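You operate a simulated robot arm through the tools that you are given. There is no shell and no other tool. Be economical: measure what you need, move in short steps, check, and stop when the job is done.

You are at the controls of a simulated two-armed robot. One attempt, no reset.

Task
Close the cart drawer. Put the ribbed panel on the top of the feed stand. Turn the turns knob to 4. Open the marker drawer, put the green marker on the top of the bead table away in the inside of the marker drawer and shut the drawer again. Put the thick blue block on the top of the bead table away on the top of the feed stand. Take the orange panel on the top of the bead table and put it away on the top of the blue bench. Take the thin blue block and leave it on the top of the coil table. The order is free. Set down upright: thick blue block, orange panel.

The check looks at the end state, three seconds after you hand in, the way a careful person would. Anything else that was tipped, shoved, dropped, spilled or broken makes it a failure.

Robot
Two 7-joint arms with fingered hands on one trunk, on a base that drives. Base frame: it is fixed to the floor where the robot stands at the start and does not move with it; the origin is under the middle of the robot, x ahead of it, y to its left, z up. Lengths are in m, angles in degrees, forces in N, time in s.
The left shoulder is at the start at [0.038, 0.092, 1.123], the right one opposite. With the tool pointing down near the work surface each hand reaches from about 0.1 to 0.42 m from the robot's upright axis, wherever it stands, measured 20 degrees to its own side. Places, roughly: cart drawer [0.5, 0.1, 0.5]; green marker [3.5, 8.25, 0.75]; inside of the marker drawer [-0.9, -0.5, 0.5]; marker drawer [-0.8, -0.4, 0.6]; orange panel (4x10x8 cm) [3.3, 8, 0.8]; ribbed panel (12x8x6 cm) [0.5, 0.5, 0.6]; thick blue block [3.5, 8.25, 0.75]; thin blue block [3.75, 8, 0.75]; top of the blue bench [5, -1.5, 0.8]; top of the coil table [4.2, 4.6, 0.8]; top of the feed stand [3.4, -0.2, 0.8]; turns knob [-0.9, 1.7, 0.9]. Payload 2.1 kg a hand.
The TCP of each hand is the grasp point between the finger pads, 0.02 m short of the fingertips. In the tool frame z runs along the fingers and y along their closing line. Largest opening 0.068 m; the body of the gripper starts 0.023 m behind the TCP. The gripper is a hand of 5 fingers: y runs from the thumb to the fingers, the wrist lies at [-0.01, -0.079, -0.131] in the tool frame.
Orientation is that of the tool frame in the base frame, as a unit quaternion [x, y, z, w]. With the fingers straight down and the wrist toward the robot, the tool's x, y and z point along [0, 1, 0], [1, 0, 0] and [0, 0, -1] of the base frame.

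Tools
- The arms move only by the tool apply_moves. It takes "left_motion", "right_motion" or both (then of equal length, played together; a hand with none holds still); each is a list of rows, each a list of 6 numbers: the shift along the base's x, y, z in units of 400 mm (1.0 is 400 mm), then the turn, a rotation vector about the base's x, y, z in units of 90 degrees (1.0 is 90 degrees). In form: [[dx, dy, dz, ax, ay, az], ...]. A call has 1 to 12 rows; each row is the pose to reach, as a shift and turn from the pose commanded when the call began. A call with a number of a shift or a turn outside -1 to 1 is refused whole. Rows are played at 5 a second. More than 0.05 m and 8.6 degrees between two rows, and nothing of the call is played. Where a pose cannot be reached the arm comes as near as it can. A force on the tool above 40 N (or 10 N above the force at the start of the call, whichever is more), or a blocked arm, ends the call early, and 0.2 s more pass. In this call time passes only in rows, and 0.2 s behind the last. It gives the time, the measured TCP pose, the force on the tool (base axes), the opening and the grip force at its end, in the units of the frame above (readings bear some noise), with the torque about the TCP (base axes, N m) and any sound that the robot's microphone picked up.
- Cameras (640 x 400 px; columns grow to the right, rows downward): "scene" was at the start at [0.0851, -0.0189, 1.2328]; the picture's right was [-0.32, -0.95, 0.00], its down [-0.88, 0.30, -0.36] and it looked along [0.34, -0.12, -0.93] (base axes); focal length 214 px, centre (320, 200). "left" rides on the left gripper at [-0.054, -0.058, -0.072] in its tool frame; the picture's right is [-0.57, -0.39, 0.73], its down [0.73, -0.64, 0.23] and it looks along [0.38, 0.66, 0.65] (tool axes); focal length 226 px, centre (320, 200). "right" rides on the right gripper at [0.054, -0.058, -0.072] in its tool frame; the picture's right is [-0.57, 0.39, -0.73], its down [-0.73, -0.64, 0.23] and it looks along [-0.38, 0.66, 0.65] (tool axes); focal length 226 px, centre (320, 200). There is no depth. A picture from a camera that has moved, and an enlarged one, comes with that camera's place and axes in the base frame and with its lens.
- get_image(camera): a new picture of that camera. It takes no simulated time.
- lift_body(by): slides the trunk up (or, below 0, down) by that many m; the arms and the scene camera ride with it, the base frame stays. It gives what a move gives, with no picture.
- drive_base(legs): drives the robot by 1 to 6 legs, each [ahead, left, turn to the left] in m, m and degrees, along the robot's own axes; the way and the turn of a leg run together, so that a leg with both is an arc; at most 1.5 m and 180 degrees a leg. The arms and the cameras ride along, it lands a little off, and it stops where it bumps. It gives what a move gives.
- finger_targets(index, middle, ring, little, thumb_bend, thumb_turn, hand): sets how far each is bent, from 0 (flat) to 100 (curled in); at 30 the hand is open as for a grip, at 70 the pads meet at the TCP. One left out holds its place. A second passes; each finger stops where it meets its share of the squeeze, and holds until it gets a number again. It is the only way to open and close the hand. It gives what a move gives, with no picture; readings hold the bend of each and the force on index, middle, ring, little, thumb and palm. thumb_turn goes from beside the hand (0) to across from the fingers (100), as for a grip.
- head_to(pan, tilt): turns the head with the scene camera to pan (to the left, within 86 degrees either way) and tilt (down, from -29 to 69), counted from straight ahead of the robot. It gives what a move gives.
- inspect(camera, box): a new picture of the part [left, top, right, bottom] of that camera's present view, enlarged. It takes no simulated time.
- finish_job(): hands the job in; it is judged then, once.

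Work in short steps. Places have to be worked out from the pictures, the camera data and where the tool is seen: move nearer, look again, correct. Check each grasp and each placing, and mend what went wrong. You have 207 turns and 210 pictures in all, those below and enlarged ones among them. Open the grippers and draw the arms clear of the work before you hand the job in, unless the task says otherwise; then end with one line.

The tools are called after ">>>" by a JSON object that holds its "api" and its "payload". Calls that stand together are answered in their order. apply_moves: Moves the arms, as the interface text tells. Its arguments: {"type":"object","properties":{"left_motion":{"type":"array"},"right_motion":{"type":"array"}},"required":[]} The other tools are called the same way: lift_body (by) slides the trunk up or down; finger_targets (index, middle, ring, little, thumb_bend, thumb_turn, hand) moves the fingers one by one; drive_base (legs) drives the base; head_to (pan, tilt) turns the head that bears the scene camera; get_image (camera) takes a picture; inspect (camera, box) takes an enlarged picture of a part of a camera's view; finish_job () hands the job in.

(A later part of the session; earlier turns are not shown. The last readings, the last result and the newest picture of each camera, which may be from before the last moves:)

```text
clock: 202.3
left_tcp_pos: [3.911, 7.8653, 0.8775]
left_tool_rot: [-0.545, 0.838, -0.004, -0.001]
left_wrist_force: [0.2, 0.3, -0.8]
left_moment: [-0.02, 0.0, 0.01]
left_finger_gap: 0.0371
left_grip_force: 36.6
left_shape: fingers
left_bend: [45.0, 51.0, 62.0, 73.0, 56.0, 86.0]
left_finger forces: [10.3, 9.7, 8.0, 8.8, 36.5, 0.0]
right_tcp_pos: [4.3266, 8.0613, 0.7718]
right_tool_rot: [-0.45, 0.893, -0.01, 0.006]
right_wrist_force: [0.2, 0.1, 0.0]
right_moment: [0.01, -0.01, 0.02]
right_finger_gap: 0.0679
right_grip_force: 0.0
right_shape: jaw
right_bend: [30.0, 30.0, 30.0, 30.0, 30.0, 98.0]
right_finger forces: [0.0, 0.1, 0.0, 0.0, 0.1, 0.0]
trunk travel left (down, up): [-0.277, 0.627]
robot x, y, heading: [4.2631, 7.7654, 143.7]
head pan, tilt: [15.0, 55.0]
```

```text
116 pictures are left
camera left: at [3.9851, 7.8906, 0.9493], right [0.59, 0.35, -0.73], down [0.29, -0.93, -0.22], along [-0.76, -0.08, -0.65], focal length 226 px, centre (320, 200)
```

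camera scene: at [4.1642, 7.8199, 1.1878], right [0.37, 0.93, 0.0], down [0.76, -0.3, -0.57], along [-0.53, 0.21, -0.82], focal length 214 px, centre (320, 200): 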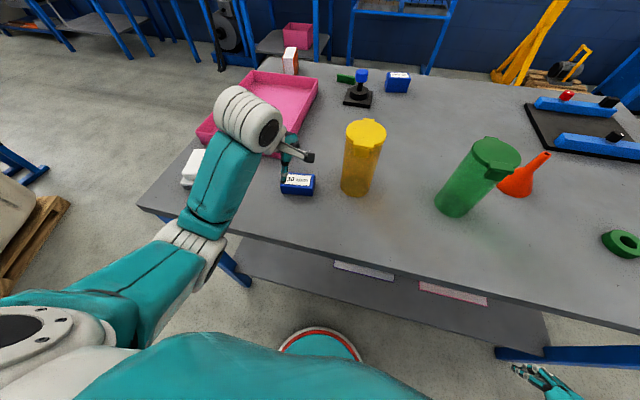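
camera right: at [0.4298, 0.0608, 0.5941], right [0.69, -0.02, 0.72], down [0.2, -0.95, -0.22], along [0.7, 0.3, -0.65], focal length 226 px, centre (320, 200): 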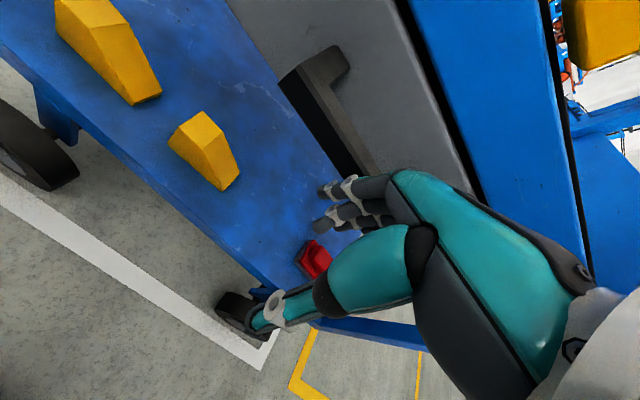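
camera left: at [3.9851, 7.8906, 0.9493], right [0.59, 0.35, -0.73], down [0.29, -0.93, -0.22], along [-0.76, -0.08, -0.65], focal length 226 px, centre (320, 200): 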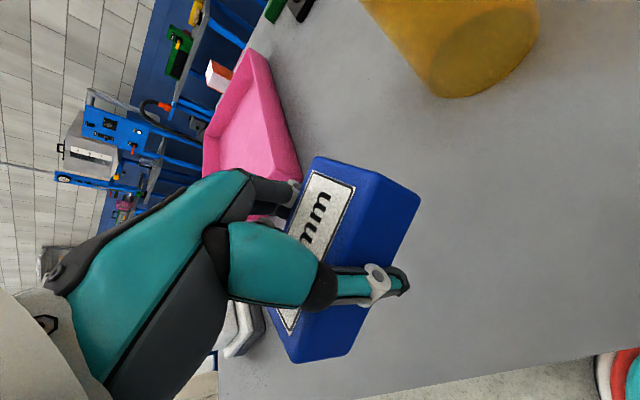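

The thin block is securely held (~36 N). I raise, back off and go around the table's left end to reach the orange panel with the right hand.

>>> {"api": "lift_body", "payload": {"by": 0.3}}

>>> {"api": "drive_base", "payload": {"legs": [[-0.3, 0, 0], [0, 0, -90.5], [-0.83, 0, 0]]}}

>>> {"api": "head_to", "payload": {"pan": 50, "tilt": 30}}

>>> {"api": "get_image", "payload": {"camera": "scene"}}

```text
clock: 205.3
left_tcp_pos: [3.9104, 7.8643, 1.1769]
left_tool_rot: [-0.545, 0.838, -0.004, 0.0]
left_wrist_force: [0.2, 1.2, -0.7]
left_moment: [0.01, 0.04, -0.02]
left_finger_gap: 0.0368
left_grip_force: 36.4
left_shape: fingers
left_bend: [45.0, 51.0, 62.0, 73.0, 56.0, 86.0]
left_finger forces: [10.4, 9.7, 8.0, 8.8, 36.4, 0.1]
right_tcp_pos: [4.327, 8.0625, 1.0745]
right_tool_rot: [-0.452, 0.892, -0.01, 0.007]
right_wrist_force: [0.0, -0.7, -0.6]
right_moment: [0.0, 0.03, -0.01]
right_finger_gap: 0.0679
right_grip_force: 0.0
right_shape: jaw
right_bend: [30.0, 30.0, 30.0, 30.0, 30.0, 98.0]
right_finger forces: [0.1, 0.0, 0.0, 0.0, 0.0, 0.0]
trunk travel left (down, up): [-0.577, 0.327]
robot x, y, heading: [4.2681, 7.7713, 143.7]
head pan, tilt: [15.0, 55.0]
```

```text
clock: 215.1
left_tcp_pos: [4.1191, 7.2677, 1.1768]
left_tool_rot: [0.19, 0.982, -0.003, -0.003]
left_wrist_force: [-0.6, 0.6, -1.3]
left_moment: [0.02, -0.01, -0.02]
left_finger_gap: 0.0364
left_grip_force: 35.2
left_shape: fingers
left_bend: [46.0, 51.0, 62.0, 73.0, 56.0, 86.0]
left_finger forces: [10.1, 9.6, 7.8, 8.4, 35.6, 0.1]
right_tcp_pos: [4.3314, 6.8589, 1.0728]
right_tool_rot: [0.296, 0.955, -0.011, -0.002]
right_wrist_force: [-0.9, 0.0, 0.0]
right_moment: [0.03, -0.02, 0.01]
right_finger_gap: 0.0681
right_grip_force: 0.1
right_shape: jaw
right_bend: [30.0, 30.0, 30.0, 30.0, 30.0, 98.0]
right_finger forces: [0.1, 0.1, 0.0, 0.1, 0.1, 0.0]
trunk travel left (down, up): [-0.577, 0.327]
robot x, y, heading: [4.0347, 6.9042, 55.5]
head pan, tilt: [15.0, 55.0]
```

```text
clock: 216.1
left_tcp_pos: [4.1198, 7.2669, 1.177]
left_tool_rot: [0.19, 0.982, -0.003, -0.003]
left_wrist_force: [1.0, -0.1, -1.3]
left_moment: [-0.02, -0.02, -0.01]
left_finger_gap: 0.0367
left_grip_force: 35.2
left_shape: fingers
left_bend: [46.0, 51.0, 62.0, 73.0, 56.0, 86.0]
left_finger forces: [10.2, 9.5, 7.7, 8.4, 35.6, 0.1]
right_tcp_pos: [4.3317, 6.8581, 1.0733]
right_tool_rot: [0.296, 0.955, -0.01, -0.003]
right_wrist_force: [-0.4, 0.0, 0.3]
right_moment: [-0.02, -0.03, 0.01]
right_finger_gap: 0.0678
right_grip_force: 0.1
right_shape: jaw
right_bend: [30.0, 30.0, 30.0, 30.0, 30.0, 98.0]
right_finger forces: [0.0, 0.0, 0.0, 0.0, 0.0, 0.1]
trunk travel left (down, up): [-0.577, 0.327]
robot x, y, heading: [4.038, 6.9086, 55.5]
head pan, tilt: [50.0, 30.0]
```

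```text
115 pictures are left
camera scene: at [4.0194, 7.0055, 1.4986], right [0.96, 0.27, 0.0], down [0.13, -0.48, -0.87], along [-0.23, 0.83, -0.5], focal length 214 px, centre (320, 200)
```

scene: 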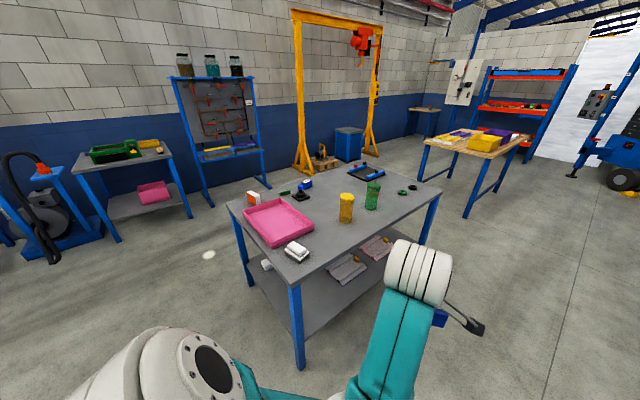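

Clear floor around the left end. I slide left 1.4 m to line up with the orange panel.

>>> {"api": "drive_base", "payload": {"legs": [[0, 0, -2.4], [0, 1.4, 0]]}}

>>> {"api": "head_to", "payload": {"pan": -10, "tilt": 45}}

>>> {"api": "get_image", "payload": {"camera": "scene"}}

>>> {"api": "inspect", "payload": {"camera": "scene", "box": [260, 80, 420, 180]}}

```text
clock: 223.6
left_tcp_pos: [3.0068, 8.117, 1.1783]
left_tool_rot: [0.213, 0.977, -0.003, -0.003]
left_wrist_force: [-0.2, -0.2, -0.5]
left_moment: [0.02, 0.0, 0.03]
left_finger_gap: 0.0364
left_grip_force: 35.7
left_shape: fingers
left_bend: [46.0, 51.0, 62.0, 73.0, 56.0, 86.0]
left_finger forces: [10.1, 9.5, 7.8, 8.5, 35.6, 0.0]
right_tcp_pos: [3.1987, 7.6978, 1.0727]
right_tool_rot: [0.318, 0.948, -0.01, -0.002]
right_wrist_force: [1.1, -0.3, 0.8]
right_moment: [-0.03, -0.02, 0.0]
right_finger_gap: 0.0676
right_grip_force: 0.1
right_shape: jaw
right_bend: [30.0, 30.0, 30.0, 30.0, 30.0, 98.0]
right_finger forces: [0.0, 0.1, 0.0, 0.0, 0.0, 0.1]
trunk travel left (down, up): [-0.577, 0.327]
robot x, y, heading: [2.9078, 7.7593, 52.9]
head pan, tilt: [50.0, 30.0]
```

```text
clock: 224.9
left_tcp_pos: [3.0068, 8.1162, 1.1773]
left_tool_rot: [0.213, 0.977, -0.003, -0.004]
left_wrist_force: [0.2, -0.3, -1.0]
left_moment: [-0.02, 0.01, -0.03]
left_finger_gap: 0.0366
left_grip_force: 35.8
left_shape: fingers
left_bend: [46.0, 51.0, 62.0, 73.0, 56.0, 86.0]
left_finger forces: [10.1, 9.5, 7.8, 8.4, 35.7, 0.0]
right_tcp_pos: [3.1985, 7.6966, 1.0737]
right_tool_rot: [0.318, 0.948, -0.01, -0.002]
right_wrist_force: [-0.9, -0.9, -0.4]
right_moment: [0.0, 0.03, -0.03]
right_finger_gap: 0.0677
right_grip_force: 0.0
right_shape: jaw
right_bend: [30.0, 30.0, 30.0, 30.0, 30.0, 98.0]
right_finger forces: [0.1, 0.0, 0.0, 0.1, 0.0, 0.0]
trunk travel left (down, up): [-0.577, 0.327]
robot x, y, heading: [2.9057, 7.7655, 52.7]
head pan, tilt: [-10.0, 45.0]
```

```text
114 pictures are left
camera scene: at [2.9743, 7.8264, 1.476], right [0.68, -0.73, 0.0], down [-0.52, -0.48, -0.71], along [0.52, 0.48, -0.71], focal length 214 px, centre (320, 200)
```

scene: 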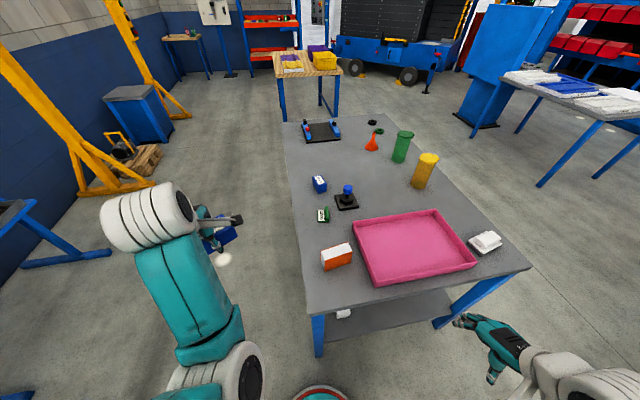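

```text
4.00 times, centred on (340, 130) of scene
camera zoom: at [2.9743, 7.8264, 1.476], right [0.68, -0.73, 0.0], down [-0.52, -0.48, -0.71], along [0.52, 0.48, -0.71], focal length 858 px, centre (240, 480)
```

zoom: 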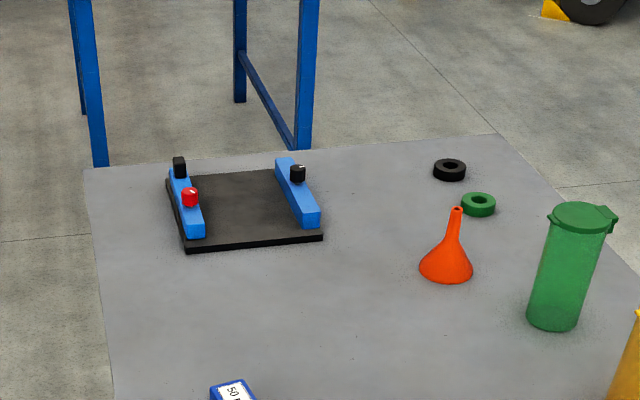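

I zoom on the orange panel, marker, and thick block.

>>> {"api": "inspect", "payload": {"camera": "scene", "box": [280, 160, 400, 280]}}

```text
3.33 times, centred on (340, 220) of scene
camera zoom: at [2.9743, 7.8264, 1.476], right [0.68, -0.73, 0.0], down [-0.52, -0.48, -0.71], along [0.52, 0.48, -0.71], focal length 715 px, centre (253, 133)
```

zoom: 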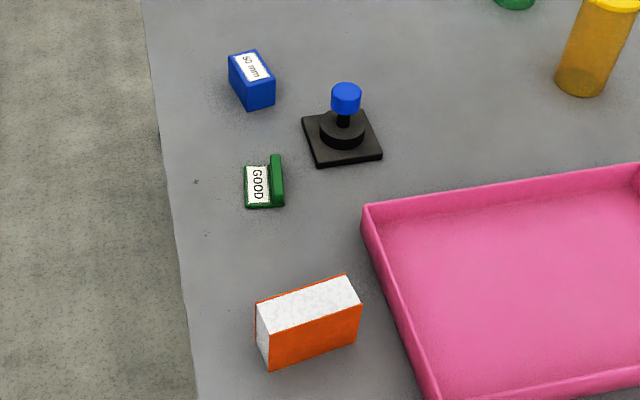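

Orange panel centre ≈ (3.293,8.047), long axis along the table end, top ≈0.85. I extend the right arm to its work pose, then align.

>>> {"api": "apply_moves", "payload": {"right_motion": [[0.0167, 0.118, 0, 0, 0, 0], [0.033, 0.237, 0, 0, 0, 0], [0.05, 0.355, 0, 0, 0, 0], [0.067, 0.473, 0, 0, 0, 0], [0.083, 0.592, 0, 0, 0, 0], [0.1, 0.71, 0, 0, 0, 0]]}}

>>> {"api": "get_image", "payload": {"camera": "right"}}

```text
clock: 226.3
left_tcp_pos: [3.007, 8.1166, 1.1777]
left_tool_rot: [0.213, 0.977, -0.003, -0.003]
left_wrist_force: [0.1, 0.5, -1.3]
left_moment: [0.02, 0.01, 0.03]
left_finger_gap: 0.0368
left_grip_force: 35.6
left_shape: fingers
left_bend: [46.0, 52.0, 62.0, 73.0, 56.0, 86.0]
left_finger forces: [10.1, 9.6, 7.9, 8.3, 35.8, 0.0]
right_tcp_pos: [3.2387, 7.9811, 1.074]
right_tool_rot: [0.317, 0.948, -0.012, -0.001]
right_wrist_force: [0.2, 0.0, -0.4]
right_moment: [0.02, 0.0, -0.02]
right_finger_gap: 0.0679
right_grip_force: 0.1
right_shape: jaw
right_bend: [30.0, 30.0, 30.0, 30.0, 30.0, 98.0]
right_finger forces: [0.1, 0.0, 0.1, 0.1, 0.0, 0.1]
trunk travel left (down, up): [-0.577, 0.327]
robot x, y, heading: [2.9101, 7.7644, 52.8]
head pan, tilt: [-10.0, 45.0]
```

```text
111 pictures are left
camera right: at [3.1608, 7.9679, 1.1472], right [0.69, -0.02, 0.72], down [0.2, -0.96, -0.21], along [0.69, 0.29, -0.66], focal length 226 px, centre (320, 200)
```

right: 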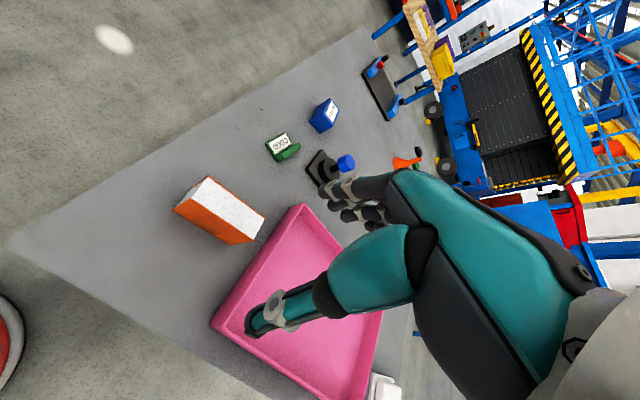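

Aligned laterally; need 8 cm forward. I drive 0.05, extend 0.03, lower to just above and check.

>>> {"api": "drive_base", "payload": {"legs": [[0.05, 0, 0]]}}

>>> {"api": "apply_moves", "payload": {"right_motion": [[0.045, 0.06, 0, 0, 0, 0]]}}

>>> {"api": "lift_body", "payload": {"by": -0.14}}

>>> {"api": "get_image", "payload": {"camera": "right"}}

>>> {"api": "inspect", "payload": {"camera": "scene", "box": [280, 160, 440, 260]}}

```text
clock: 227.2
left_tcp_pos: [3.0374, 8.1552, 1.1768]
left_tool_rot: [0.213, 0.977, -0.003, -0.003]
left_wrist_force: [0.8, 0.0, -0.9]
left_moment: [0.01, -0.02, 0.03]
left_finger_gap: 0.0364
left_grip_force: 36.0
left_shape: fingers
left_bend: [46.0, 52.0, 62.0, 73.0, 56.0, 86.0]
left_finger forces: [10.2, 9.5, 7.8, 8.4, 35.7, 0.1]
right_tcp_pos: [3.2695, 8.0192, 1.0736]
right_tool_rot: [0.318, 0.948, -0.01, -0.003]
right_wrist_force: [0.3, -0.2, -0.1]
right_moment: [0.0, -0.02, 0.02]
right_finger_gap: 0.0682
right_grip_force: 0.0
right_shape: jaw
right_bend: [30.0, 30.0, 30.0, 30.0, 30.0, 98.0]
right_finger forces: [0.1, 0.1, 0.0, 0.0, 0.0, 0.0]
trunk travel left (down, up): [-0.577, 0.327]
robot x, y, heading: [2.9413, 7.7972, 52.7]
head pan, tilt: [-10.0, 45.0]
```

```text
clock: 227.6
left_tcp_pos: [3.037, 8.1563, 1.1776]
left_tool_rot: [0.212, 0.977, -0.002, -0.003]
left_wrist_force: [0.2, -0.8, -0.4]
left_moment: [0.03, -0.01, 0.01]
left_finger_gap: 0.0368
left_grip_force: 35.7
left_shape: fingers
left_bend: [46.0, 52.0, 62.0, 73.0, 56.0, 86.0]
left_finger forces: [10.3, 9.5, 7.8, 8.3, 35.7, 0.1]
right_tcp_pos: [3.2878, 8.042, 1.0741]
right_tool_rot: [0.318, 0.948, -0.011, -0.002]
right_wrist_force: [0.4, 0.6, -0.2]
right_moment: [0.01, -0.01, 0.01]
right_finger_gap: 0.0679
right_grip_force: 0.2
right_shape: jaw
right_bend: [30.0, 30.0, 30.0, 30.0, 30.0, 98.0]
right_finger forces: [0.0, 0.0, 0.1, 0.1, 0.0, 0.0]
trunk travel left (down, up): [-0.577, 0.327]
robot x, y, heading: [2.9356, 7.8003, 52.7]
head pan, tilt: [-10.0, 45.0]
```

```text
clock: 229.3
left_tcp_pos: [3.0365, 8.1557, 1.0375]
left_tool_rot: [0.214, 0.977, -0.003, -0.003]
left_wrist_force: [0.2, -0.1, -0.8]
left_moment: [0.01, -0.01, 0.01]
left_finger_gap: 0.0364
left_grip_force: 35.7
left_shape: fingers
left_bend: [46.0, 52.0, 62.0, 74.0, 56.0, 86.0]
left_finger forces: [10.3, 9.5, 7.9, 8.2, 35.7, 0.1]
right_tcp_pos: [3.287, 8.0429, 0.934]
right_tool_rot: [0.319, 0.948, -0.01, -0.002]
right_wrist_force: [-0.4, 0.6, 0.1]
right_moment: [-0.01, 0.01, 0.01]
right_finger_gap: 0.068
right_grip_force: 0.0
right_shape: jaw
right_bend: [30.0, 30.0, 30.0, 30.0, 30.0, 98.0]
right_finger forces: [0.0, 0.0, 0.0, 0.1, 0.0, 0.0]
trunk travel left (down, up): [-0.437, 0.467]
robot x, y, heading: [2.9374, 7.7985, 52.8]
head pan, tilt: [-10.0, 45.0]
```

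```text
110 pictures are left
camera right: at [3.2087, 8.0298, 1.0073], right [0.69, -0.02, 0.72], down [0.2, -0.96, -0.21], along [0.69, 0.29, -0.66], focal length 226 px, centre (320, 200)
```

right: 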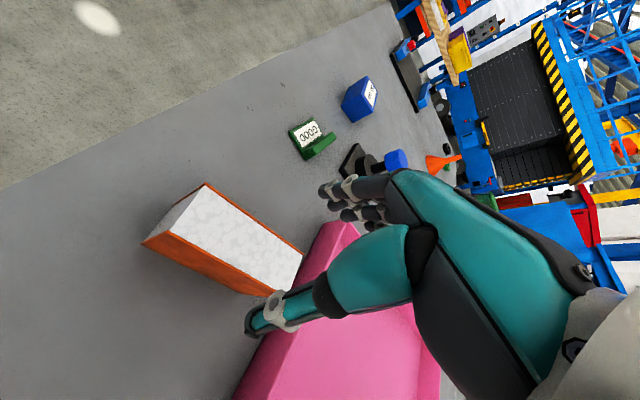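

```text
4.00 times, centred on (360, 210) of scene
camera zoom: at [3.0102, 7.8735, 1.3356], right [0.68, -0.73, 0.0], down [-0.52, -0.48, -0.71], along [0.52, 0.48, -0.71], focal length 858 px, centre (160, 160)
```

zoom: 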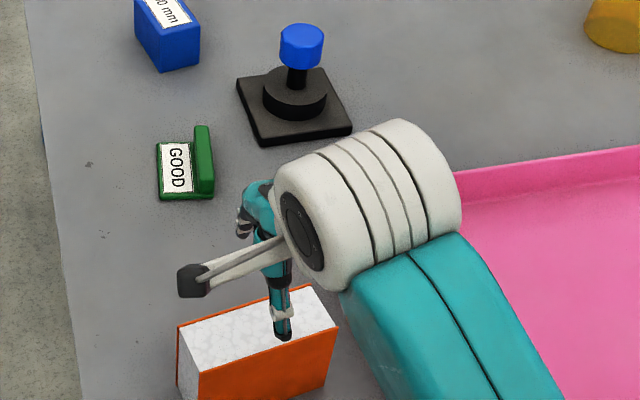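

Centre aligned; the panel is yawed ~12° from my grip. I rotate the hand +12° and lower around it.

>>> {"api": "apply_moves", "payload": {"right_motion": [[0.0, 0.003, 0, 0, 0, 0.07], [0.0, 0.006, 0, 0, 0, 0.133]]}}

>>> {"api": "lift_body", "payload": {"by": -0.06}}

>>> {"api": "get_image", "payload": {"camera": "right"}}

```text
clock: 229.9
left_tcp_pos: [3.036, 8.1555, 1.0369]
left_tool_rot: [0.213, 0.977, -0.002, -0.003]
left_wrist_force: [-0.3, -0.4, -1.1]
left_moment: [0.01, 0.0, 0.03]
left_finger_gap: 0.0367
left_grip_force: 35.8
left_shape: fingers
left_bend: [46.0, 52.0, 62.0, 74.0, 56.0, 86.0]
left_finger forces: [10.3, 9.5, 7.8, 8.1, 35.7, 0.0]
right_tcp_pos: [3.2853, 8.0446, 0.9335]
right_tool_rot: [0.218, 0.976, -0.012, -0.002]
right_wrist_force: [0.3, -0.4, -0.4]
right_moment: [0.0, 0.0, -0.02]
right_finger_gap: 0.0679
right_grip_force: 0.1
right_shape: jaw
right_bend: [30.0, 30.0, 30.0, 30.0, 30.0, 98.0]
right_finger forces: [0.0, 0.0, 0.0, 0.0, 0.0, 0.0]
trunk travel left (down, up): [-0.437, 0.467]
robot x, y, heading: [2.9372, 7.7961, 52.4]
head pan, tilt: [-10.0, 45.0]
```

```text
clock: 230.9
left_tcp_pos: [3.0373, 8.1554, 0.9776]
left_tool_rot: [0.213, 0.977, -0.001, -0.003]
left_wrist_force: [-0.1, 0.5, -1.3]
left_moment: [0.03, 0.0, 0.03]
left_finger_gap: 0.0365
left_grip_force: 35.4
left_shape: fingers
left_bend: [46.0, 52.0, 62.0, 74.0, 56.0, 86.0]
left_finger forces: [10.3, 9.3, 7.8, 8.2, 35.7, 0.1]
right_tcp_pos: [3.2876, 8.0443, 0.8732]
right_tool_rot: [0.217, 0.976, -0.011, -0.001]
right_wrist_force: [0.0, -0.1, 0.6]
right_moment: [0.0, 0.03, 0.0]
right_finger_gap: 0.0678
right_grip_force: 0.0
right_shape: jaw
right_bend: [30.0, 30.0, 30.0, 30.0, 30.0, 98.0]
right_finger forces: [0.1, 0.0, 0.0, 0.0, 0.0, 0.1]
trunk travel left (down, up): [-0.377, 0.527]
robot x, y, heading: [2.9361, 7.7989, 53.2]
head pan, tilt: [-10.0, 45.0]
```

```text
108 pictures are left
camera right: at [3.2128, 8.0163, 0.9473], right [0.68, 0.12, 0.72], down [0.39, -0.9, -0.21], along [0.62, 0.43, -0.66], focal length 226 px, centre (320, 200)
```

right: 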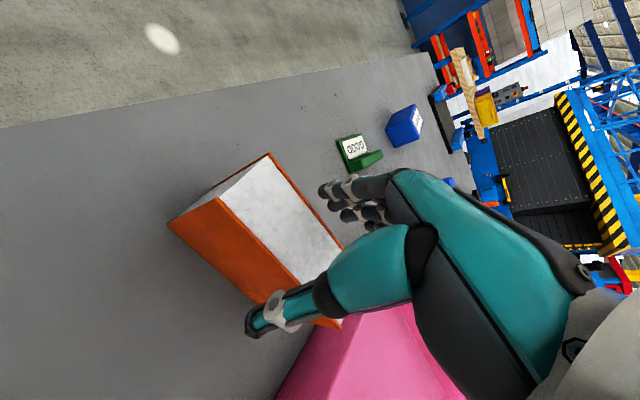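

Panel is between the thumb and fingers. I lower 5 cm and close.

>>> {"api": "lift_body", "payload": {"by": -0.045}}

>>> {"api": "get_image", "payload": {"camera": "right"}}

>>> {"api": "finger_targets", "payload": {"hand": "right", "index": 80, "middle": 80, "ring": 80, "little": 80, "thumb_bend": 80}}

>>> {"api": "lift_body", "payload": {"by": 0.06}}

>>> {"api": "get_image", "payload": {"camera": "right"}}

```text
clock: 231.7
left_tcp_pos: [3.0371, 8.1546, 0.9329]
left_tool_rot: [0.212, 0.977, -0.002, -0.003]
left_wrist_force: [-0.3, 0.4, -0.4]
left_moment: [0.02, 0.01, -0.03]
left_finger_gap: 0.0366
left_grip_force: 35.5
left_shape: fingers
left_bend: [46.0, 52.0, 62.0, 74.0, 56.0, 86.0]
left_finger forces: [10.3, 9.6, 7.9, 8.3, 35.7, 0.0]
right_tcp_pos: [3.2866, 8.0458, 0.8302]
right_tool_rot: [0.217, 0.976, -0.01, -0.001]
right_wrist_force: [2.4, 3.0, 8.9]
right_moment: [0.01, -0.14, 0.08]
right_finger_gap: 0.0681
right_grip_force: 0.0
right_shape: jaw
right_bend: [30.0, 30.0, 30.0, 28.0, 30.0, 98.0]
right_finger forces: [2.4, 0.1, 0.0, 5.5, 2.2, 0.0]
trunk travel left (down, up): [-0.332, 0.572]
robot x, y, heading: [2.9353, 7.799, 52.6]
head pan, tilt: [-10.0, 45.0]
```

```text
107 pictures are left
camera right: at [3.2128, 8.0165, 0.9028], right [0.68, 0.12, 0.72], down [0.39, -0.9, -0.22], along [0.62, 0.43, -0.66], focal length 226 px, centre (320, 200)
```

right: 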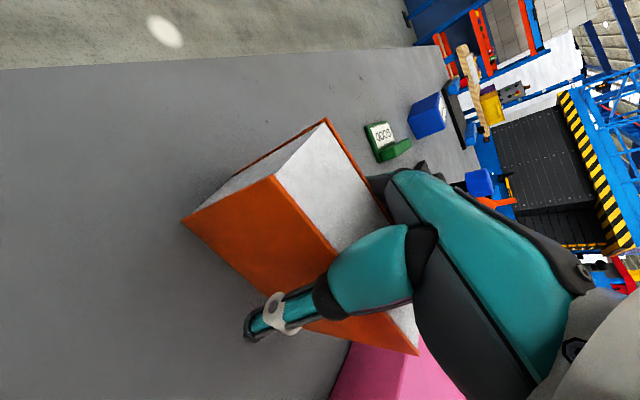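

```text
clock: 232.7
left_tcp_pos: [3.0358, 8.1553, 0.933]
left_tool_rot: [0.213, 0.977, -0.002, -0.003]
left_wrist_force: [0.7, 0.1, -0.5]
left_moment: [0.0, -0.01, 0.01]
left_finger_gap: 0.0363
left_grip_force: 35.3
left_shape: fingers
left_bend: [46.0, 52.0, 62.0, 74.0, 56.0, 86.0]
left_finger forces: [10.3, 9.4, 7.8, 8.3, 35.6, 0.0]
right_tcp_pos: [3.2868, 8.0449, 0.8299]
right_tool_rot: [0.218, 0.976, -0.01, 0.0]
right_wrist_force: [0.8, 4.8, 21.1]
right_moment: [0.45, -0.39, 0.25]
right_finger_gap: 0.0299
right_grip_force: 49.4
right_shape: fingers
right_bend: [46.0, 56.0, 57.0, 66.0, 68.0, 91.0]
right_finger forces: [17.0, 9.7, 9.8, 12.5, 50.0, 0.0]
trunk travel left (down, up): [-0.332, 0.572]
robot x, y, heading: [2.935, 7.7982, 52.7]
head pan, tilt: [-10.0, 45.0]
```

```text
clock: 233.7
left_tcp_pos: [3.0366, 8.1547, 0.9926]
left_tool_rot: [0.213, 0.977, -0.003, -0.003]
left_wrist_force: [-0.2, 0.0, -1.1]
left_moment: [-0.01, -0.01, -0.01]
left_finger_gap: 0.0369
left_grip_force: 35.3
left_shape: fingers
left_bend: [46.0, 52.0, 62.0, 74.0, 56.0, 86.0]
left_finger forces: [10.3, 9.5, 7.7, 8.3, 35.7, 0.1]
right_tcp_pos: [3.2867, 8.0449, 0.8882]
right_tool_rot: [0.217, 0.976, -0.011, -0.002]
right_wrist_force: [0.5, -0.2, -0.6]
right_moment: [0.04, 0.0, -0.01]
right_finger_gap: 0.0298
right_grip_force: 43.4
right_shape: fingers
right_bend: [47.0, 58.0, 60.0, 67.0, 66.0, 89.0]
right_finger forces: [16.5, 7.8, 7.6, 9.2, 45.4, 0.0]
trunk travel left (down, up): [-0.392, 0.512]
robot x, y, heading: [2.9401, 7.7993, 53.2]
head pan, tilt: [-10.0, 45.0]
```

```text
106 pictures are left
camera right: at [3.213, 8.0163, 0.9619], right [0.68, 0.13, 0.72], down [0.39, -0.9, -0.21], along [0.62, 0.43, -0.66], focal length 226 px, centre (320, 200)
```

right: 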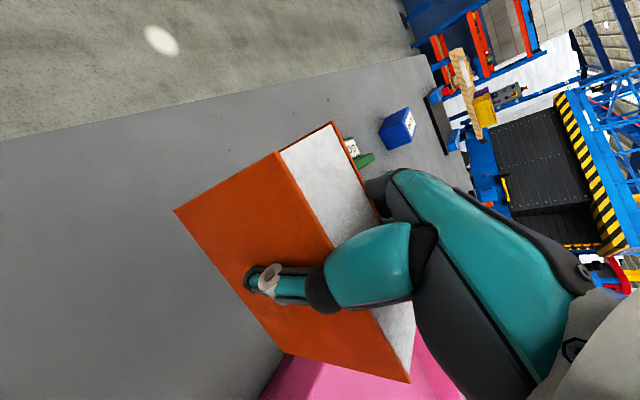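

Orange panel held and lifted. I raise and drive back: right, forward, turn, then reverse through the gap to the aisle.

>>> {"api": "lift_body", "payload": {"by": 0.3}}

>>> {"api": "drive_base", "payload": {"legs": [[-0.05, -1.4, 0], [0.85, 0, 0], [0, 0, 90], [-1.3, 0, 0], [-1.3, 0, 0]]}}

>>> {"api": "head_to", "payload": {"pan": 50, "tilt": 25}}

>>> {"api": "get_image", "payload": {"camera": "scene"}}

```text
clock: 236.7
left_tcp_pos: [3.0361, 8.1562, 1.2923]
left_tool_rot: [0.214, 0.977, -0.003, -0.003]
left_wrist_force: [0.0, 0.7, -1.4]
left_moment: [0.04, -0.02, 0.0]
left_finger_gap: 0.0367
left_grip_force: 35.6
left_shape: fingers
left_bend: [46.0, 52.0, 62.0, 74.0, 56.0, 86.0]
left_finger forces: [10.4, 9.5, 7.7, 8.3, 35.6, 0.0]
right_tcp_pos: [3.2866, 8.0444, 1.189]
right_tool_rot: [0.217, 0.976, -0.01, -0.001]
right_wrist_force: [0.2, 0.4, -0.4]
right_moment: [-0.04, -0.02, 0.0]
right_finger_gap: 0.0298
right_grip_force: 42.8
right_shape: fingers
right_bend: [47.0, 58.0, 60.0, 67.0, 66.0, 89.0]
right_finger forces: [16.8, 7.7, 7.6, 9.0, 45.2, 0.0]
trunk travel left (down, up): [-0.692, 0.212]
robot x, y, heading: [2.939, 7.8004, 52.7]
head pan, tilt: [-10.0, 45.0]
```

```text
clock: 264.0
left_tcp_pos: [6.3176, 6.1768, 1.293]
left_tool_rot: [-0.558, 0.83, -0.005, 0.0]
left_wrist_force: [0.2, 0.5, -1.9]
left_moment: [-0.01, -0.01, -0.04]
left_finger_gap: 0.0363
left_grip_force: 34.9
left_shape: fingers
left_bend: [46.0, 52.0, 63.0, 74.0, 56.0, 86.0]
left_finger forces: [10.0, 9.3, 7.7, 8.0, 34.9, 0.0]
right_tcp_pos: [6.4173, 6.4322, 1.1891]
right_tool_rot: [-0.554, 0.832, -0.008, 0.005]
right_wrist_force: [0.4, -0.8, -1.1]
right_moment: [0.04, 0.01, -0.02]
right_finger_gap: 0.0293
right_grip_force: 41.3
right_shape: fingers
right_bend: [47.0, 58.0, 60.0, 67.0, 66.0, 89.0]
right_finger forces: [15.8, 7.6, 7.4, 8.7, 43.0, 0.0]
trunk travel left (down, up): [-0.692, 0.212]
robot x, y, heading: [6.679, 6.0917, 145.2]
head pan, tilt: [-10.0, 45.0]
```

```text
clock: 265.3
left_tcp_pos: [6.317, 6.1768, 1.2921]
left_tool_rot: [-0.558, 0.83, -0.004, 0.0]
left_wrist_force: [-0.2, -0.2, -0.2]
left_moment: [-0.03, 0.0, -0.05]
left_finger_gap: 0.0364
left_grip_force: 35.3
left_shape: fingers
left_bend: [46.0, 52.0, 63.0, 74.0, 56.0, 86.0]
left_finger forces: [10.0, 9.3, 7.6, 8.0, 34.9, 0.0]
right_tcp_pos: [6.4165, 6.4318, 1.1894]
right_tool_rot: [-0.554, 0.833, -0.009, 0.006]
right_wrist_force: [0.3, -0.4, -0.9]
right_moment: [0.0, 0.0, -0.02]
right_finger_gap: 0.0298
right_grip_force: 41.6
right_shape: fingers
right_bend: [47.0, 58.0, 60.0, 67.0, 66.0, 89.0]
right_finger forces: [15.7, 7.6, 7.4, 8.8, 42.9, 0.0]
trunk travel left (down, up): [-0.692, 0.212]
robot x, y, heading: [6.6762, 6.0918, 145.2]
head pan, tilt: [50.0, 25.0]
```

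```text
105 pictures are left
camera scene: at [6.5767, 6.0743, 1.6216], right [-0.26, 0.97, 0.0], down [0.41, 0.11, -0.91], along [-0.87, -0.24, -0.42], focal length 214 px, centre (320, 200)
```

scene: 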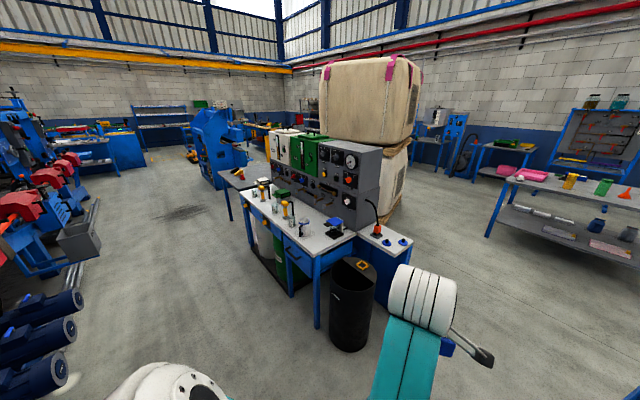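

Aisle reached. I slide left along the aisle to the coil table.

>>> {"api": "drive_base", "payload": {"legs": [[0, 0, -2.1], [0, 1.35, 0], [0, 1.3, 0]]}}

>>> {"api": "head_to", "payload": {"pan": 10, "tilt": 40}}

>>> {"api": "get_image", "payload": {"camera": "scene"}}

```text
clock: 278.8
left_tcp_pos: [4.6773, 4.0489, 1.2926]
left_tool_rot: [-0.539, 0.842, -0.004, -0.001]
left_wrist_force: [-0.8, -1.0, -0.8]
left_moment: [0.0, 0.01, -0.01]
left_finger_gap: 0.036
left_grip_force: 34.9
left_shape: fingers
left_bend: [46.0, 52.0, 63.0, 74.0, 56.0, 86.0]
left_finger forces: [10.0, 9.2, 7.7, 8.0, 34.9, 0.0]
right_tcp_pos: [4.7871, 4.2991, 1.189]
right_tool_rot: [-0.535, 0.845, -0.009, 0.007]
right_wrist_force: [0.0, -0.3, -2.3]
right_moment: [0.01, 0.0, -0.02]
right_finger_gap: 0.0295
right_grip_force: 41.4
right_shape: fingers
right_bend: [47.0, 58.0, 60.0, 67.0, 66.0, 89.0]
right_finger forces: [15.7, 7.6, 7.5, 8.8, 43.0, 0.0]
trunk travel left (down, up): [-0.692, 0.212]
robot x, y, heading: [5.0337, 3.9451, 142.5]
head pan, tilt: [50.0, 25.0]
```

```text
clock: 279.9
left_tcp_pos: [4.6763, 4.049, 1.2933]
left_tool_rot: [-0.538, 0.843, -0.004, -0.001]
left_wrist_force: [0.3, 0.8, -1.1]
left_moment: [-0.02, 0.03, 0.01]
left_finger_gap: 0.0365
left_grip_force: 34.8
left_shape: fingers
left_bend: [46.0, 52.0, 63.0, 74.0, 56.0, 86.0]
left_finger forces: [9.9, 9.3, 7.8, 8.0, 34.9, 0.0]
right_tcp_pos: [4.7879, 4.2995, 1.1892]
right_tool_rot: [-0.535, 0.845, -0.009, 0.007]
right_wrist_force: [-0.2, -0.1, -0.6]
right_moment: [0.0, 0.03, -0.01]
right_finger_gap: 0.0293
right_grip_force: 40.8
right_shape: fingers
right_bend: [47.0, 58.0, 60.0, 67.0, 66.0, 89.0]
right_finger forces: [15.6, 7.6, 7.4, 8.8, 43.0, 0.0]
trunk travel left (down, up): [-0.692, 0.212]
robot x, y, heading: [5.0332, 3.9468, 142.7]
head pan, tilt: [10.0, 40.0]
```

```text
104 pictures are left
camera scene: at [4.9458, 3.9934, 1.5984], right [0.46, 0.89, 0.0], down [0.57, -0.3, -0.77], along [-0.68, 0.35, -0.64], focal length 214 px, centre (320, 200)
```

scene: 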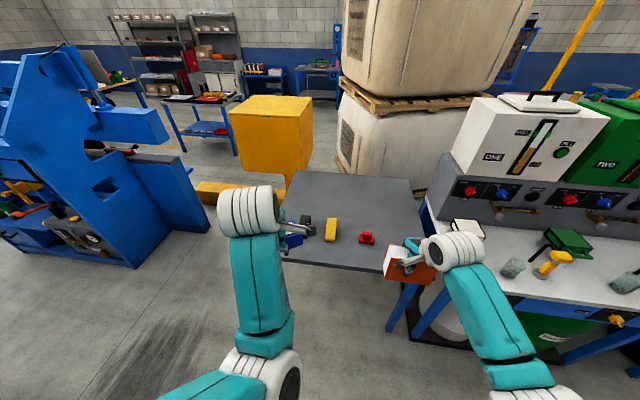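

Front strip is cluttered; the free area is best reached from the table's left end. I retract the right hand (with the panel) and go around there.

>>> {"api": "apply_moves", "payload": {"right_motion": [[0.118, -0.017, 0, 0, 0, 0], [0.237, -0.033, 0, 0, 0, 0], [0.355, -0.05, 0, 0, 0, 0], [0.473, -0.067, 0, 0, 0, 0], [0.592, -0.083, 0, 0, 0, 0], [0.71, -0.1, 0, 0, 0, 0]]}}

>>> {"api": "drive_base", "payload": {"legs": [[0, 0.92, 0], [0.92, 0, 0], [0, 0, -89.7]]}}

>>> {"api": "head_to", "payload": {"pan": 5, "tilt": 40}}

>>> {"api": "get_image", "payload": {"camera": "scene"}}

```text
clock: 281.3
left_tcp_pos: [4.6779, 4.0487, 1.2932]
left_tool_rot: [-0.539, 0.842, -0.005, -0.001]
left_wrist_force: [0.5, 0.1, -1.2]
left_moment: [-0.03, 0.04, 0.02]
left_finger_gap: 0.036
left_grip_force: 35.4
left_shape: fingers
left_bend: [46.0, 52.0, 63.0, 74.0, 56.0, 85.0]
left_finger forces: [10.2, 9.2, 7.7, 8.0, 34.9, 0.0]
right_tcp_pos: [5.0721, 4.258, 1.1906]
right_tool_rot: [-0.535, 0.845, -0.007, 0.006]
right_wrist_force: [-0.1, -0.1, -0.1]
right_moment: [0.0, 0.0, -0.02]
right_finger_gap: 0.0299
right_grip_force: 40.3
right_shape: fingers
right_bend: [47.0, 60.0, 63.0, 71.0, 64.0, 88.0]
right_finger forces: [17.9, 7.2, 6.7, 7.5, 41.4, 0.0]
trunk travel left (down, up): [-0.692, 0.212]
robot x, y, heading: [5.0317, 3.9473, 142.5]
head pan, tilt: [10.0, 40.0]
```

```text
clock: 294.4
left_tcp_pos: [3.8409, 4.1224, 1.2928]
left_tool_rot: [0.21, 0.978, -0.002, -0.003]
left_wrist_force: [0.3, -0.1, -1.4]
left_moment: [-0.02, 0.02, -0.02]
left_finger_gap: 0.036
left_grip_force: 34.5
left_shape: fingers
left_bend: [47.0, 52.0, 63.0, 74.0, 56.0, 85.0]
left_finger forces: [9.8, 9.2, 7.6, 7.8, 34.1, 0.0]
right_tcp_pos: [4.0531, 3.7321, 1.1882]
right_tool_rot: [0.214, 0.977, -0.011, -0.001]
right_wrist_force: [0.6, 0.3, -1.2]
right_moment: [0.03, 0.02, 0.02]
right_finger_gap: 0.0294
right_grip_force: 39.9
right_shape: fingers
right_bend: [47.0, 60.0, 63.0, 71.0, 64.0, 88.0]
right_finger forces: [17.5, 7.1, 6.6, 7.5, 40.4, 0.0]
trunk travel left (down, up): [-0.692, 0.212]
robot x, y, heading: [3.7391, 3.7678, 53.5]
head pan, tilt: [10.0, 40.0]
```

```text
clock: 295.0
left_tcp_pos: [3.8408, 4.1244, 1.2915]
left_tool_rot: [0.21, 0.978, -0.004, -0.003]
left_wrist_force: [-0.6, -0.1, -0.2]
left_moment: [0.02, 0.01, -0.01]
left_finger_gap: 0.0358
left_grip_force: 34.4
left_shape: fingers
left_bend: [47.0, 52.0, 63.0, 74.0, 56.0, 85.0]
left_finger forces: [9.8, 9.2, 7.6, 7.9, 34.1, 0.0]
right_tcp_pos: [4.0545, 3.7319, 1.1874]
right_tool_rot: [0.214, 0.977, -0.011, -0.001]
right_wrist_force: [-0.1, 0.5, -0.9]
right_moment: [0.03, 0.0, -0.02]
right_finger_gap: 0.0294
right_grip_force: 39.8
right_shape: fingers
right_bend: [47.0, 60.0, 63.0, 71.0, 64.0, 88.0]
right_finger forces: [17.5, 7.1, 6.7, 7.5, 40.4, 0.0]
trunk travel left (down, up): [-0.692, 0.212]
robot x, y, heading: [3.7455, 3.7663, 53.5]
head pan, tilt: [5.0, 40.0]
```

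```text
103 pictures are left
camera scene: at [3.7936, 3.8476, 1.5983], right [0.85, -0.53, 0.0], down [-0.34, -0.55, -0.77], along [0.4, 0.65, -0.64], focal length 214 px, centre (320, 200)
```

scene: 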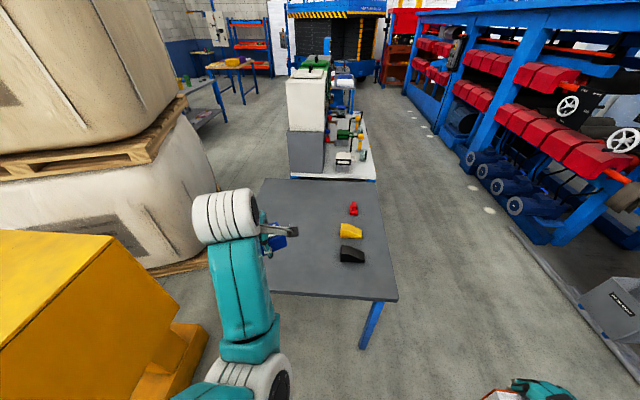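

Free area on the coil table's near-left. I raise the right hand a bit for clearance, advance 0.25 m, extend the left hand and lower partway.

>>> {"api": "apply_moves", "payload": {"right_motion": [[-0.018, -0.025, 0.094, 0, 0, 0], [-0.037, -0.05, 0.188, 0, 0, 0], [-0.055, -0.075, 0.281, 0, 0, 0], [-0.074, -0.1, 0.375, 0, 0, 0]], "left_motion": [[0.03, 0.04, 0, 0, 0, 0], [0.06, 0.08, 0, 0, 0, 0], [0.09, 0.12, 0, 0, 0, 0], [0.12, 0.16, 0, 0, 0, 0]]}}

>>> {"api": "drive_base", "payload": {"legs": [[0.24, 0, 0]]}}

>>> {"api": "lift_body", "payload": {"by": -0.36}}

>>> {"api": "get_image", "payload": {"camera": "scene"}}

>>> {"api": "get_image", "payload": {"camera": "left"}}

```text
clock: 296.0
left_tcp_pos: [3.8892, 4.1876, 1.2905]
left_tool_rot: [0.21, 0.978, -0.003, -0.003]
left_wrist_force: [0.4, 0.7, -1.1]
left_moment: [-0.02, 0.04, -0.01]
left_finger_gap: 0.0358
left_grip_force: 34.6
left_shape: fingers
left_bend: [47.0, 53.0, 71.0, 74.0, 56.0, 85.0]
left_finger forces: [10.1, 9.1, 7.4, 7.8, 34.1, 0.0]
right_tcp_pos: [4.0517, 3.6761, 1.3421]
right_tool_rot: [0.213, 0.977, -0.011, -0.002]
right_wrist_force: [-1.0, 0.3, -1.1]
right_moment: [0.03, 0.01, -0.01]
right_finger_gap: 0.0295
right_grip_force: 38.2
right_shape: fingers
right_bend: [72.0, 61.0, 64.0, 71.0, 62.0, 88.0]
right_finger forces: [17.6, 6.9, 6.3, 6.7, 38.5, 0.1]
right hand out of reach, approached as far as the arm can: row 2, 3, 4
trunk travel left (down, up): [-0.692, 0.212]
robot x, y, heading: [3.7425, 3.7678, 53.2]
head pan, tilt: [5.0, 40.0]
```

```text
clock: 297.8
left_tcp_pos: [4.0312, 4.38, 1.2909]
left_tool_rot: [0.207, 0.978, -0.003, -0.004]
left_wrist_force: [-0.6, 0.7, -1.0]
left_moment: [-0.01, 0.0, 0.0]
left_finger_gap: 0.0358
left_grip_force: 34.4
left_shape: fingers
left_bend: [47.0, 53.0, 71.0, 74.0, 56.0, 85.0]
left_finger forces: [10.1, 9.1, 7.4, 7.8, 33.9, 0.1]
right_tcp_pos: [4.1964, 3.8682, 1.3423]
right_tool_rot: [0.213, 0.977, -0.011, -0.002]
right_wrist_force: [0.0, 0.5, -0.7]
right_moment: [0.0, 0.01, -0.02]
right_finger_gap: 0.0295
right_grip_force: 38.1
right_shape: fingers
right_bend: [72.0, 61.0, 64.0, 71.0, 62.0, 88.0]
right_finger forces: [17.7, 6.8, 6.3, 6.7, 38.6, 0.0]
trunk travel left (down, up): [-0.692, 0.212]
robot x, y, heading: [3.886, 3.9607, 53.5]
head pan, tilt: [5.0, 40.0]
```

```text
clock: 301.3
left_tcp_pos: [4.0291, 4.3797, 0.9304]
left_tool_rot: [0.208, 0.978, -0.003, -0.003]
left_wrist_force: [-0.1, -0.5, -0.9]
left_moment: [-0.03, 0.02, 0.0]
left_finger_gap: 0.0359
left_grip_force: 33.9
left_shape: fingers
left_bend: [47.0, 53.0, 71.0, 74.0, 56.0, 85.0]
left_finger forces: [10.1, 9.1, 7.4, 7.7, 33.8, 0.0]
right_tcp_pos: [4.1951, 3.8662, 0.9818]
right_tool_rot: [0.211, 0.977, -0.01, -0.002]
right_wrist_force: [-0.8, -0.4, -1.4]
right_moment: [-0.01, -0.04, 0.01]
right_finger_gap: 0.0297
right_grip_force: 37.8
right_shape: fingers
right_bend: [72.0, 61.0, 64.0, 71.0, 62.0, 88.0]
right_finger forces: [17.7, 6.8, 6.3, 6.8, 38.3, 0.1]
trunk travel left (down, up): [-0.332, 0.572]
robot x, y, heading: [3.8858, 3.9591, 53.2]
head pan, tilt: [5.0, 40.0]
```

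```text
102 pictures are left
camera scene: at [3.952, 4.0606, 1.2371], right [0.85, -0.52, 0.0], down [-0.34, -0.55, -0.77], along [0.4, 0.65, -0.64], focal length 214 px, centre (320, 200)
```

scene: 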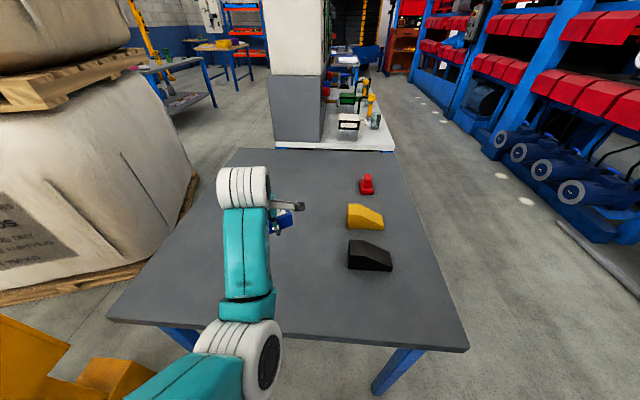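

```text
101 pictures are left
camera left: at [4.0569, 4.3036, 1.003], right [0.35, -0.59, -0.73], down [-0.93, -0.29, -0.22], along [-0.08, 0.76, -0.65], focal length 226 px, centre (320, 200)
```

left: 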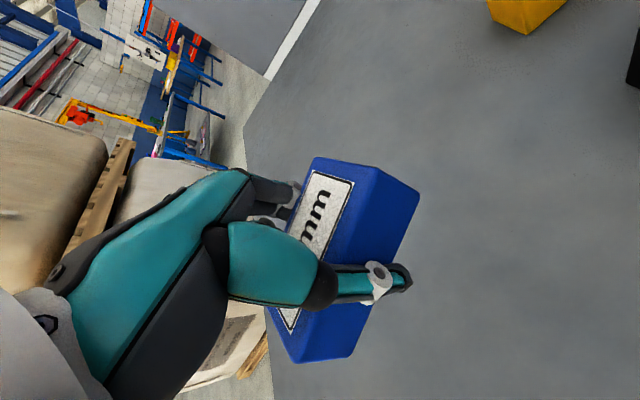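

Over a clear spot. I check the right hand's hold, and lower the left in small steps until contact.

>>> {"api": "get_image", "payload": {"camera": "right"}}

>>> {"api": "lift_body", "payload": {"by": -0.06}}

>>> {"api": "apply_moves", "payload": {"left_motion": [[0, 0, -0.02, 0, 0, 0], [0, 0, -0.04, 0, 0, 0], [0, 0, -0.06, 0, 0, 0]]}}

>>> {"api": "get_image", "payload": {"camera": "left"}}

```text
100 pictures are left
camera right: at [4.122, 3.8372, 1.0559], right [0.68, 0.13, 0.72], down [0.4, -0.89, -0.22], along [0.61, 0.44, -0.66], focal length 226 px, centre (320, 200)
```

right: 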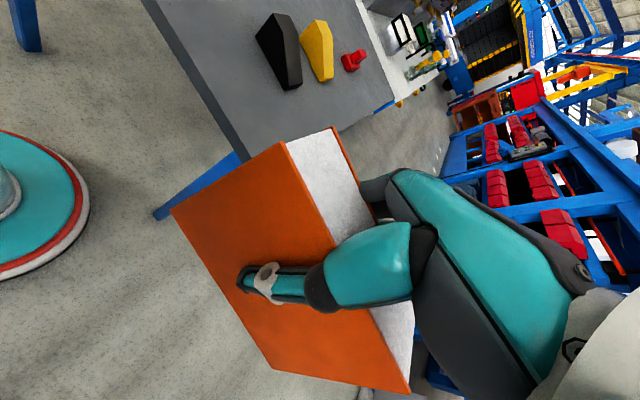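

```text
clock: 302.3
left_tcp_pos: [4.0301, 4.3782, 0.8707]
left_tool_rot: [0.208, 0.978, -0.003, -0.003]
left_wrist_force: [-0.8, -0.4, -0.3]
left_moment: [0.02, 0.0, 0.0]
left_finger_gap: 0.0359
left_grip_force: 34.2
left_shape: fingers
left_bend: [47.0, 53.0, 71.0, 74.0, 56.0, 85.0]
left_finger forces: [10.0, 9.1, 7.5, 7.6, 33.9, 0.0]
right_tcp_pos: [4.1948, 3.8672, 0.9224]
right_tool_rot: [0.212, 0.977, -0.01, -0.003]
right_wrist_force: [0.2, -0.2, -0.7]
right_moment: [0.04, 0.0, 0.01]
right_finger_gap: 0.0295
right_grip_force: 38.2
right_shape: fingers
right_bend: [72.0, 61.0, 64.0, 71.0, 62.0, 88.0]
right_finger forces: [17.7, 6.8, 6.3, 6.6, 38.4, 0.0]
trunk travel left (down, up): [-0.272, 0.632]
robot x, y, heading: [3.8853, 3.9575, 53.4]
head pan, tilt: [5.0, 40.0]
```

```text
clock: 303.1
left_tcp_pos: [4.0311, 4.3803, 0.8476]
left_tool_rot: [0.208, 0.978, -0.003, -0.003]
left_wrist_force: [-0.4, -0.1, -1.5]
left_moment: [0.04, 0.03, 0.02]
left_finger_gap: 0.0359
left_grip_force: 34.3
left_shape: fingers
left_bend: [47.0, 53.0, 71.0, 74.0, 56.0, 85.0]
left_finger forces: [10.0, 9.1, 7.4, 7.6, 33.9, 0.0]
right_tcp_pos: [4.1951, 3.8673, 0.922]
right_tool_rot: [0.212, 0.977, -0.01, -0.003]
right_wrist_force: [-0.3, -0.3, -0.5]
right_moment: [0.01, -0.02, -0.01]
right_finger_gap: 0.0293
right_grip_force: 38.0
right_shape: fingers
right_bend: [72.0, 61.0, 64.0, 71.0, 62.0, 88.0]
right_finger forces: [17.8, 6.8, 6.3, 6.6, 38.4, 0.0]
trunk travel left (down, up): [-0.272, 0.632]
robot x, y, heading: [3.8849, 3.9531, 53.4]
head pan, tilt: [5.0, 40.0]
```

```text
99 pictures are left
camera left: at [4.0571, 4.3039, 0.9193], right [0.35, -0.59, -0.73], down [-0.93, -0.29, -0.22], along [-0.08, 0.76, -0.65], focal length 226 px, centre (320, 200)
```

left: 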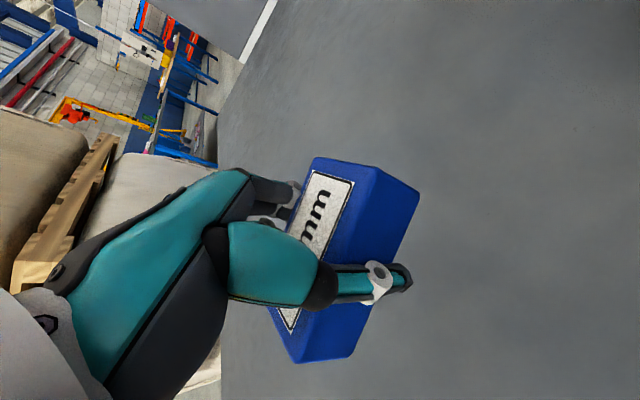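

No contact yet; I continue down in 5 mm rows.

>>> {"api": "apply_moves", "payload": {"left_motion": [[0, 0, -0.012, 0, 0, 0], [0, 0, -0.025, 0, 0, 0], [0, 0, -0.037, 0, 0, 0], [0, 0, -0.05, 0, 0, 0]]}}

>>> {"api": "get_image", "payload": {"camera": "left"}}

```text
clock: 304.1
left_tcp_pos: [4.0316, 4.3798, 0.8274]
left_tool_rot: [0.207, 0.978, -0.003, -0.003]
left_wrist_force: [-0.5, 0.1, -1.0]
left_moment: [0.0, 0.0, 0.01]
left_finger_gap: 0.0358
left_grip_force: 33.8
left_shape: fingers
left_bend: [47.0, 53.0, 71.0, 74.0, 56.0, 85.0]
left_finger forces: [10.2, 9.2, 7.4, 7.6, 33.8, 0.0]
right_tcp_pos: [4.1958, 3.868, 0.9225]
right_tool_rot: [0.212, 0.977, -0.011, -0.002]
right_wrist_force: [0.3, 0.5, -1.4]
right_moment: [0.03, -0.02, 0.01]
right_finger_gap: 0.0294
right_grip_force: 37.9
right_shape: fingers
right_bend: [72.0, 61.0, 64.0, 71.0, 62.0, 88.0]
right_finger forces: [17.7, 6.8, 6.2, 6.6, 38.4, 0.0]
trunk travel left (down, up): [-0.272, 0.632]
robot x, y, heading: [3.8836, 3.9558, 53.4]
head pan, tilt: [5.0, 40.0]
```

```text
98 pictures are left
camera left: at [4.0571, 4.3032, 0.8985], right [0.35, -0.59, -0.73], down [-0.93, -0.29, -0.22], along [-0.08, 0.76, -0.65], focal length 226 px, centre (320, 200)
```

left: 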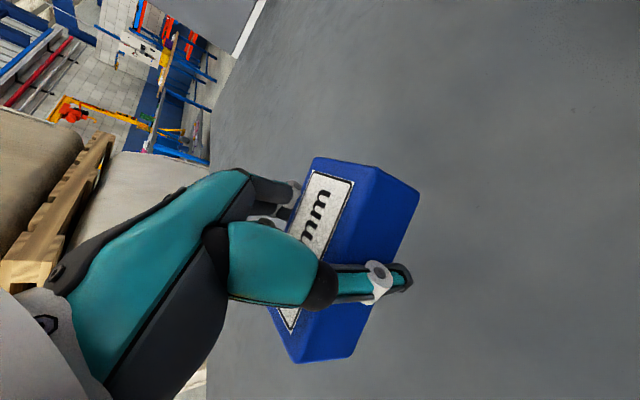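

Still free; continue down with 5 mm rows.

>>> {"api": "apply_moves", "payload": {"left_motion": [[0, 0, -0.012, 0, 0, 0], [0, 0, -0.025, 0, 0, 0], [0, 0, -0.037, 0, 0, 0], [0, 0, -0.05, 0, 0, 0], [0, 0, -0.062, 0, 0, 0], [0, 0, -0.075, 0, 0, 0], [0, 0, -0.087, 0, 0, 0], [0, 0, -0.1, 0, 0, 0]]}}

>>> {"api": "get_image", "payload": {"camera": "left"}}

```text
clock: 305.9
left_tcp_pos: [4.0307, 4.3791, 0.7865]
left_tool_rot: [0.208, 0.978, -0.002, -0.003]
left_wrist_force: [-0.5, 0.3, -1.6]
left_moment: [0.03, 0.03, -0.02]
left_finger_gap: 0.0359
left_grip_force: 33.9
left_shape: fingers
left_bend: [47.0, 53.0, 71.0, 74.0, 56.0, 85.0]
left_finger forces: [10.2, 9.0, 7.3, 7.6, 33.8, 0.0]
right_tcp_pos: [4.1958, 3.8661, 0.9235]
right_tool_rot: [0.212, 0.977, -0.01, -0.002]
right_wrist_force: [0.0, 0.5, -1.4]
right_moment: [-0.01, 0.0, 0.01]
right_finger_gap: 0.0296
right_grip_force: 37.5
right_shape: fingers
right_bend: [72.0, 61.0, 64.0, 71.0, 62.0, 88.0]
right_finger forces: [17.7, 6.8, 6.2, 6.7, 38.2, 0.1]
trunk travel left (down, up): [-0.272, 0.632]
robot x, y, heading: [3.8865, 3.9547, 53.6]
head pan, tilt: [5.0, 40.0]
```

```text
97 pictures are left
camera left: at [4.0565, 4.3038, 0.8588], right [0.35, -0.59, -0.73], down [-0.93, -0.29, -0.22], along [-0.08, 0.76, -0.65], focal length 226 px, centre (320, 200)
```

left: 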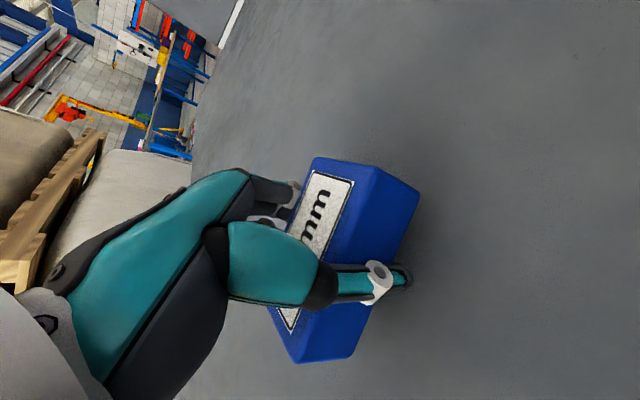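

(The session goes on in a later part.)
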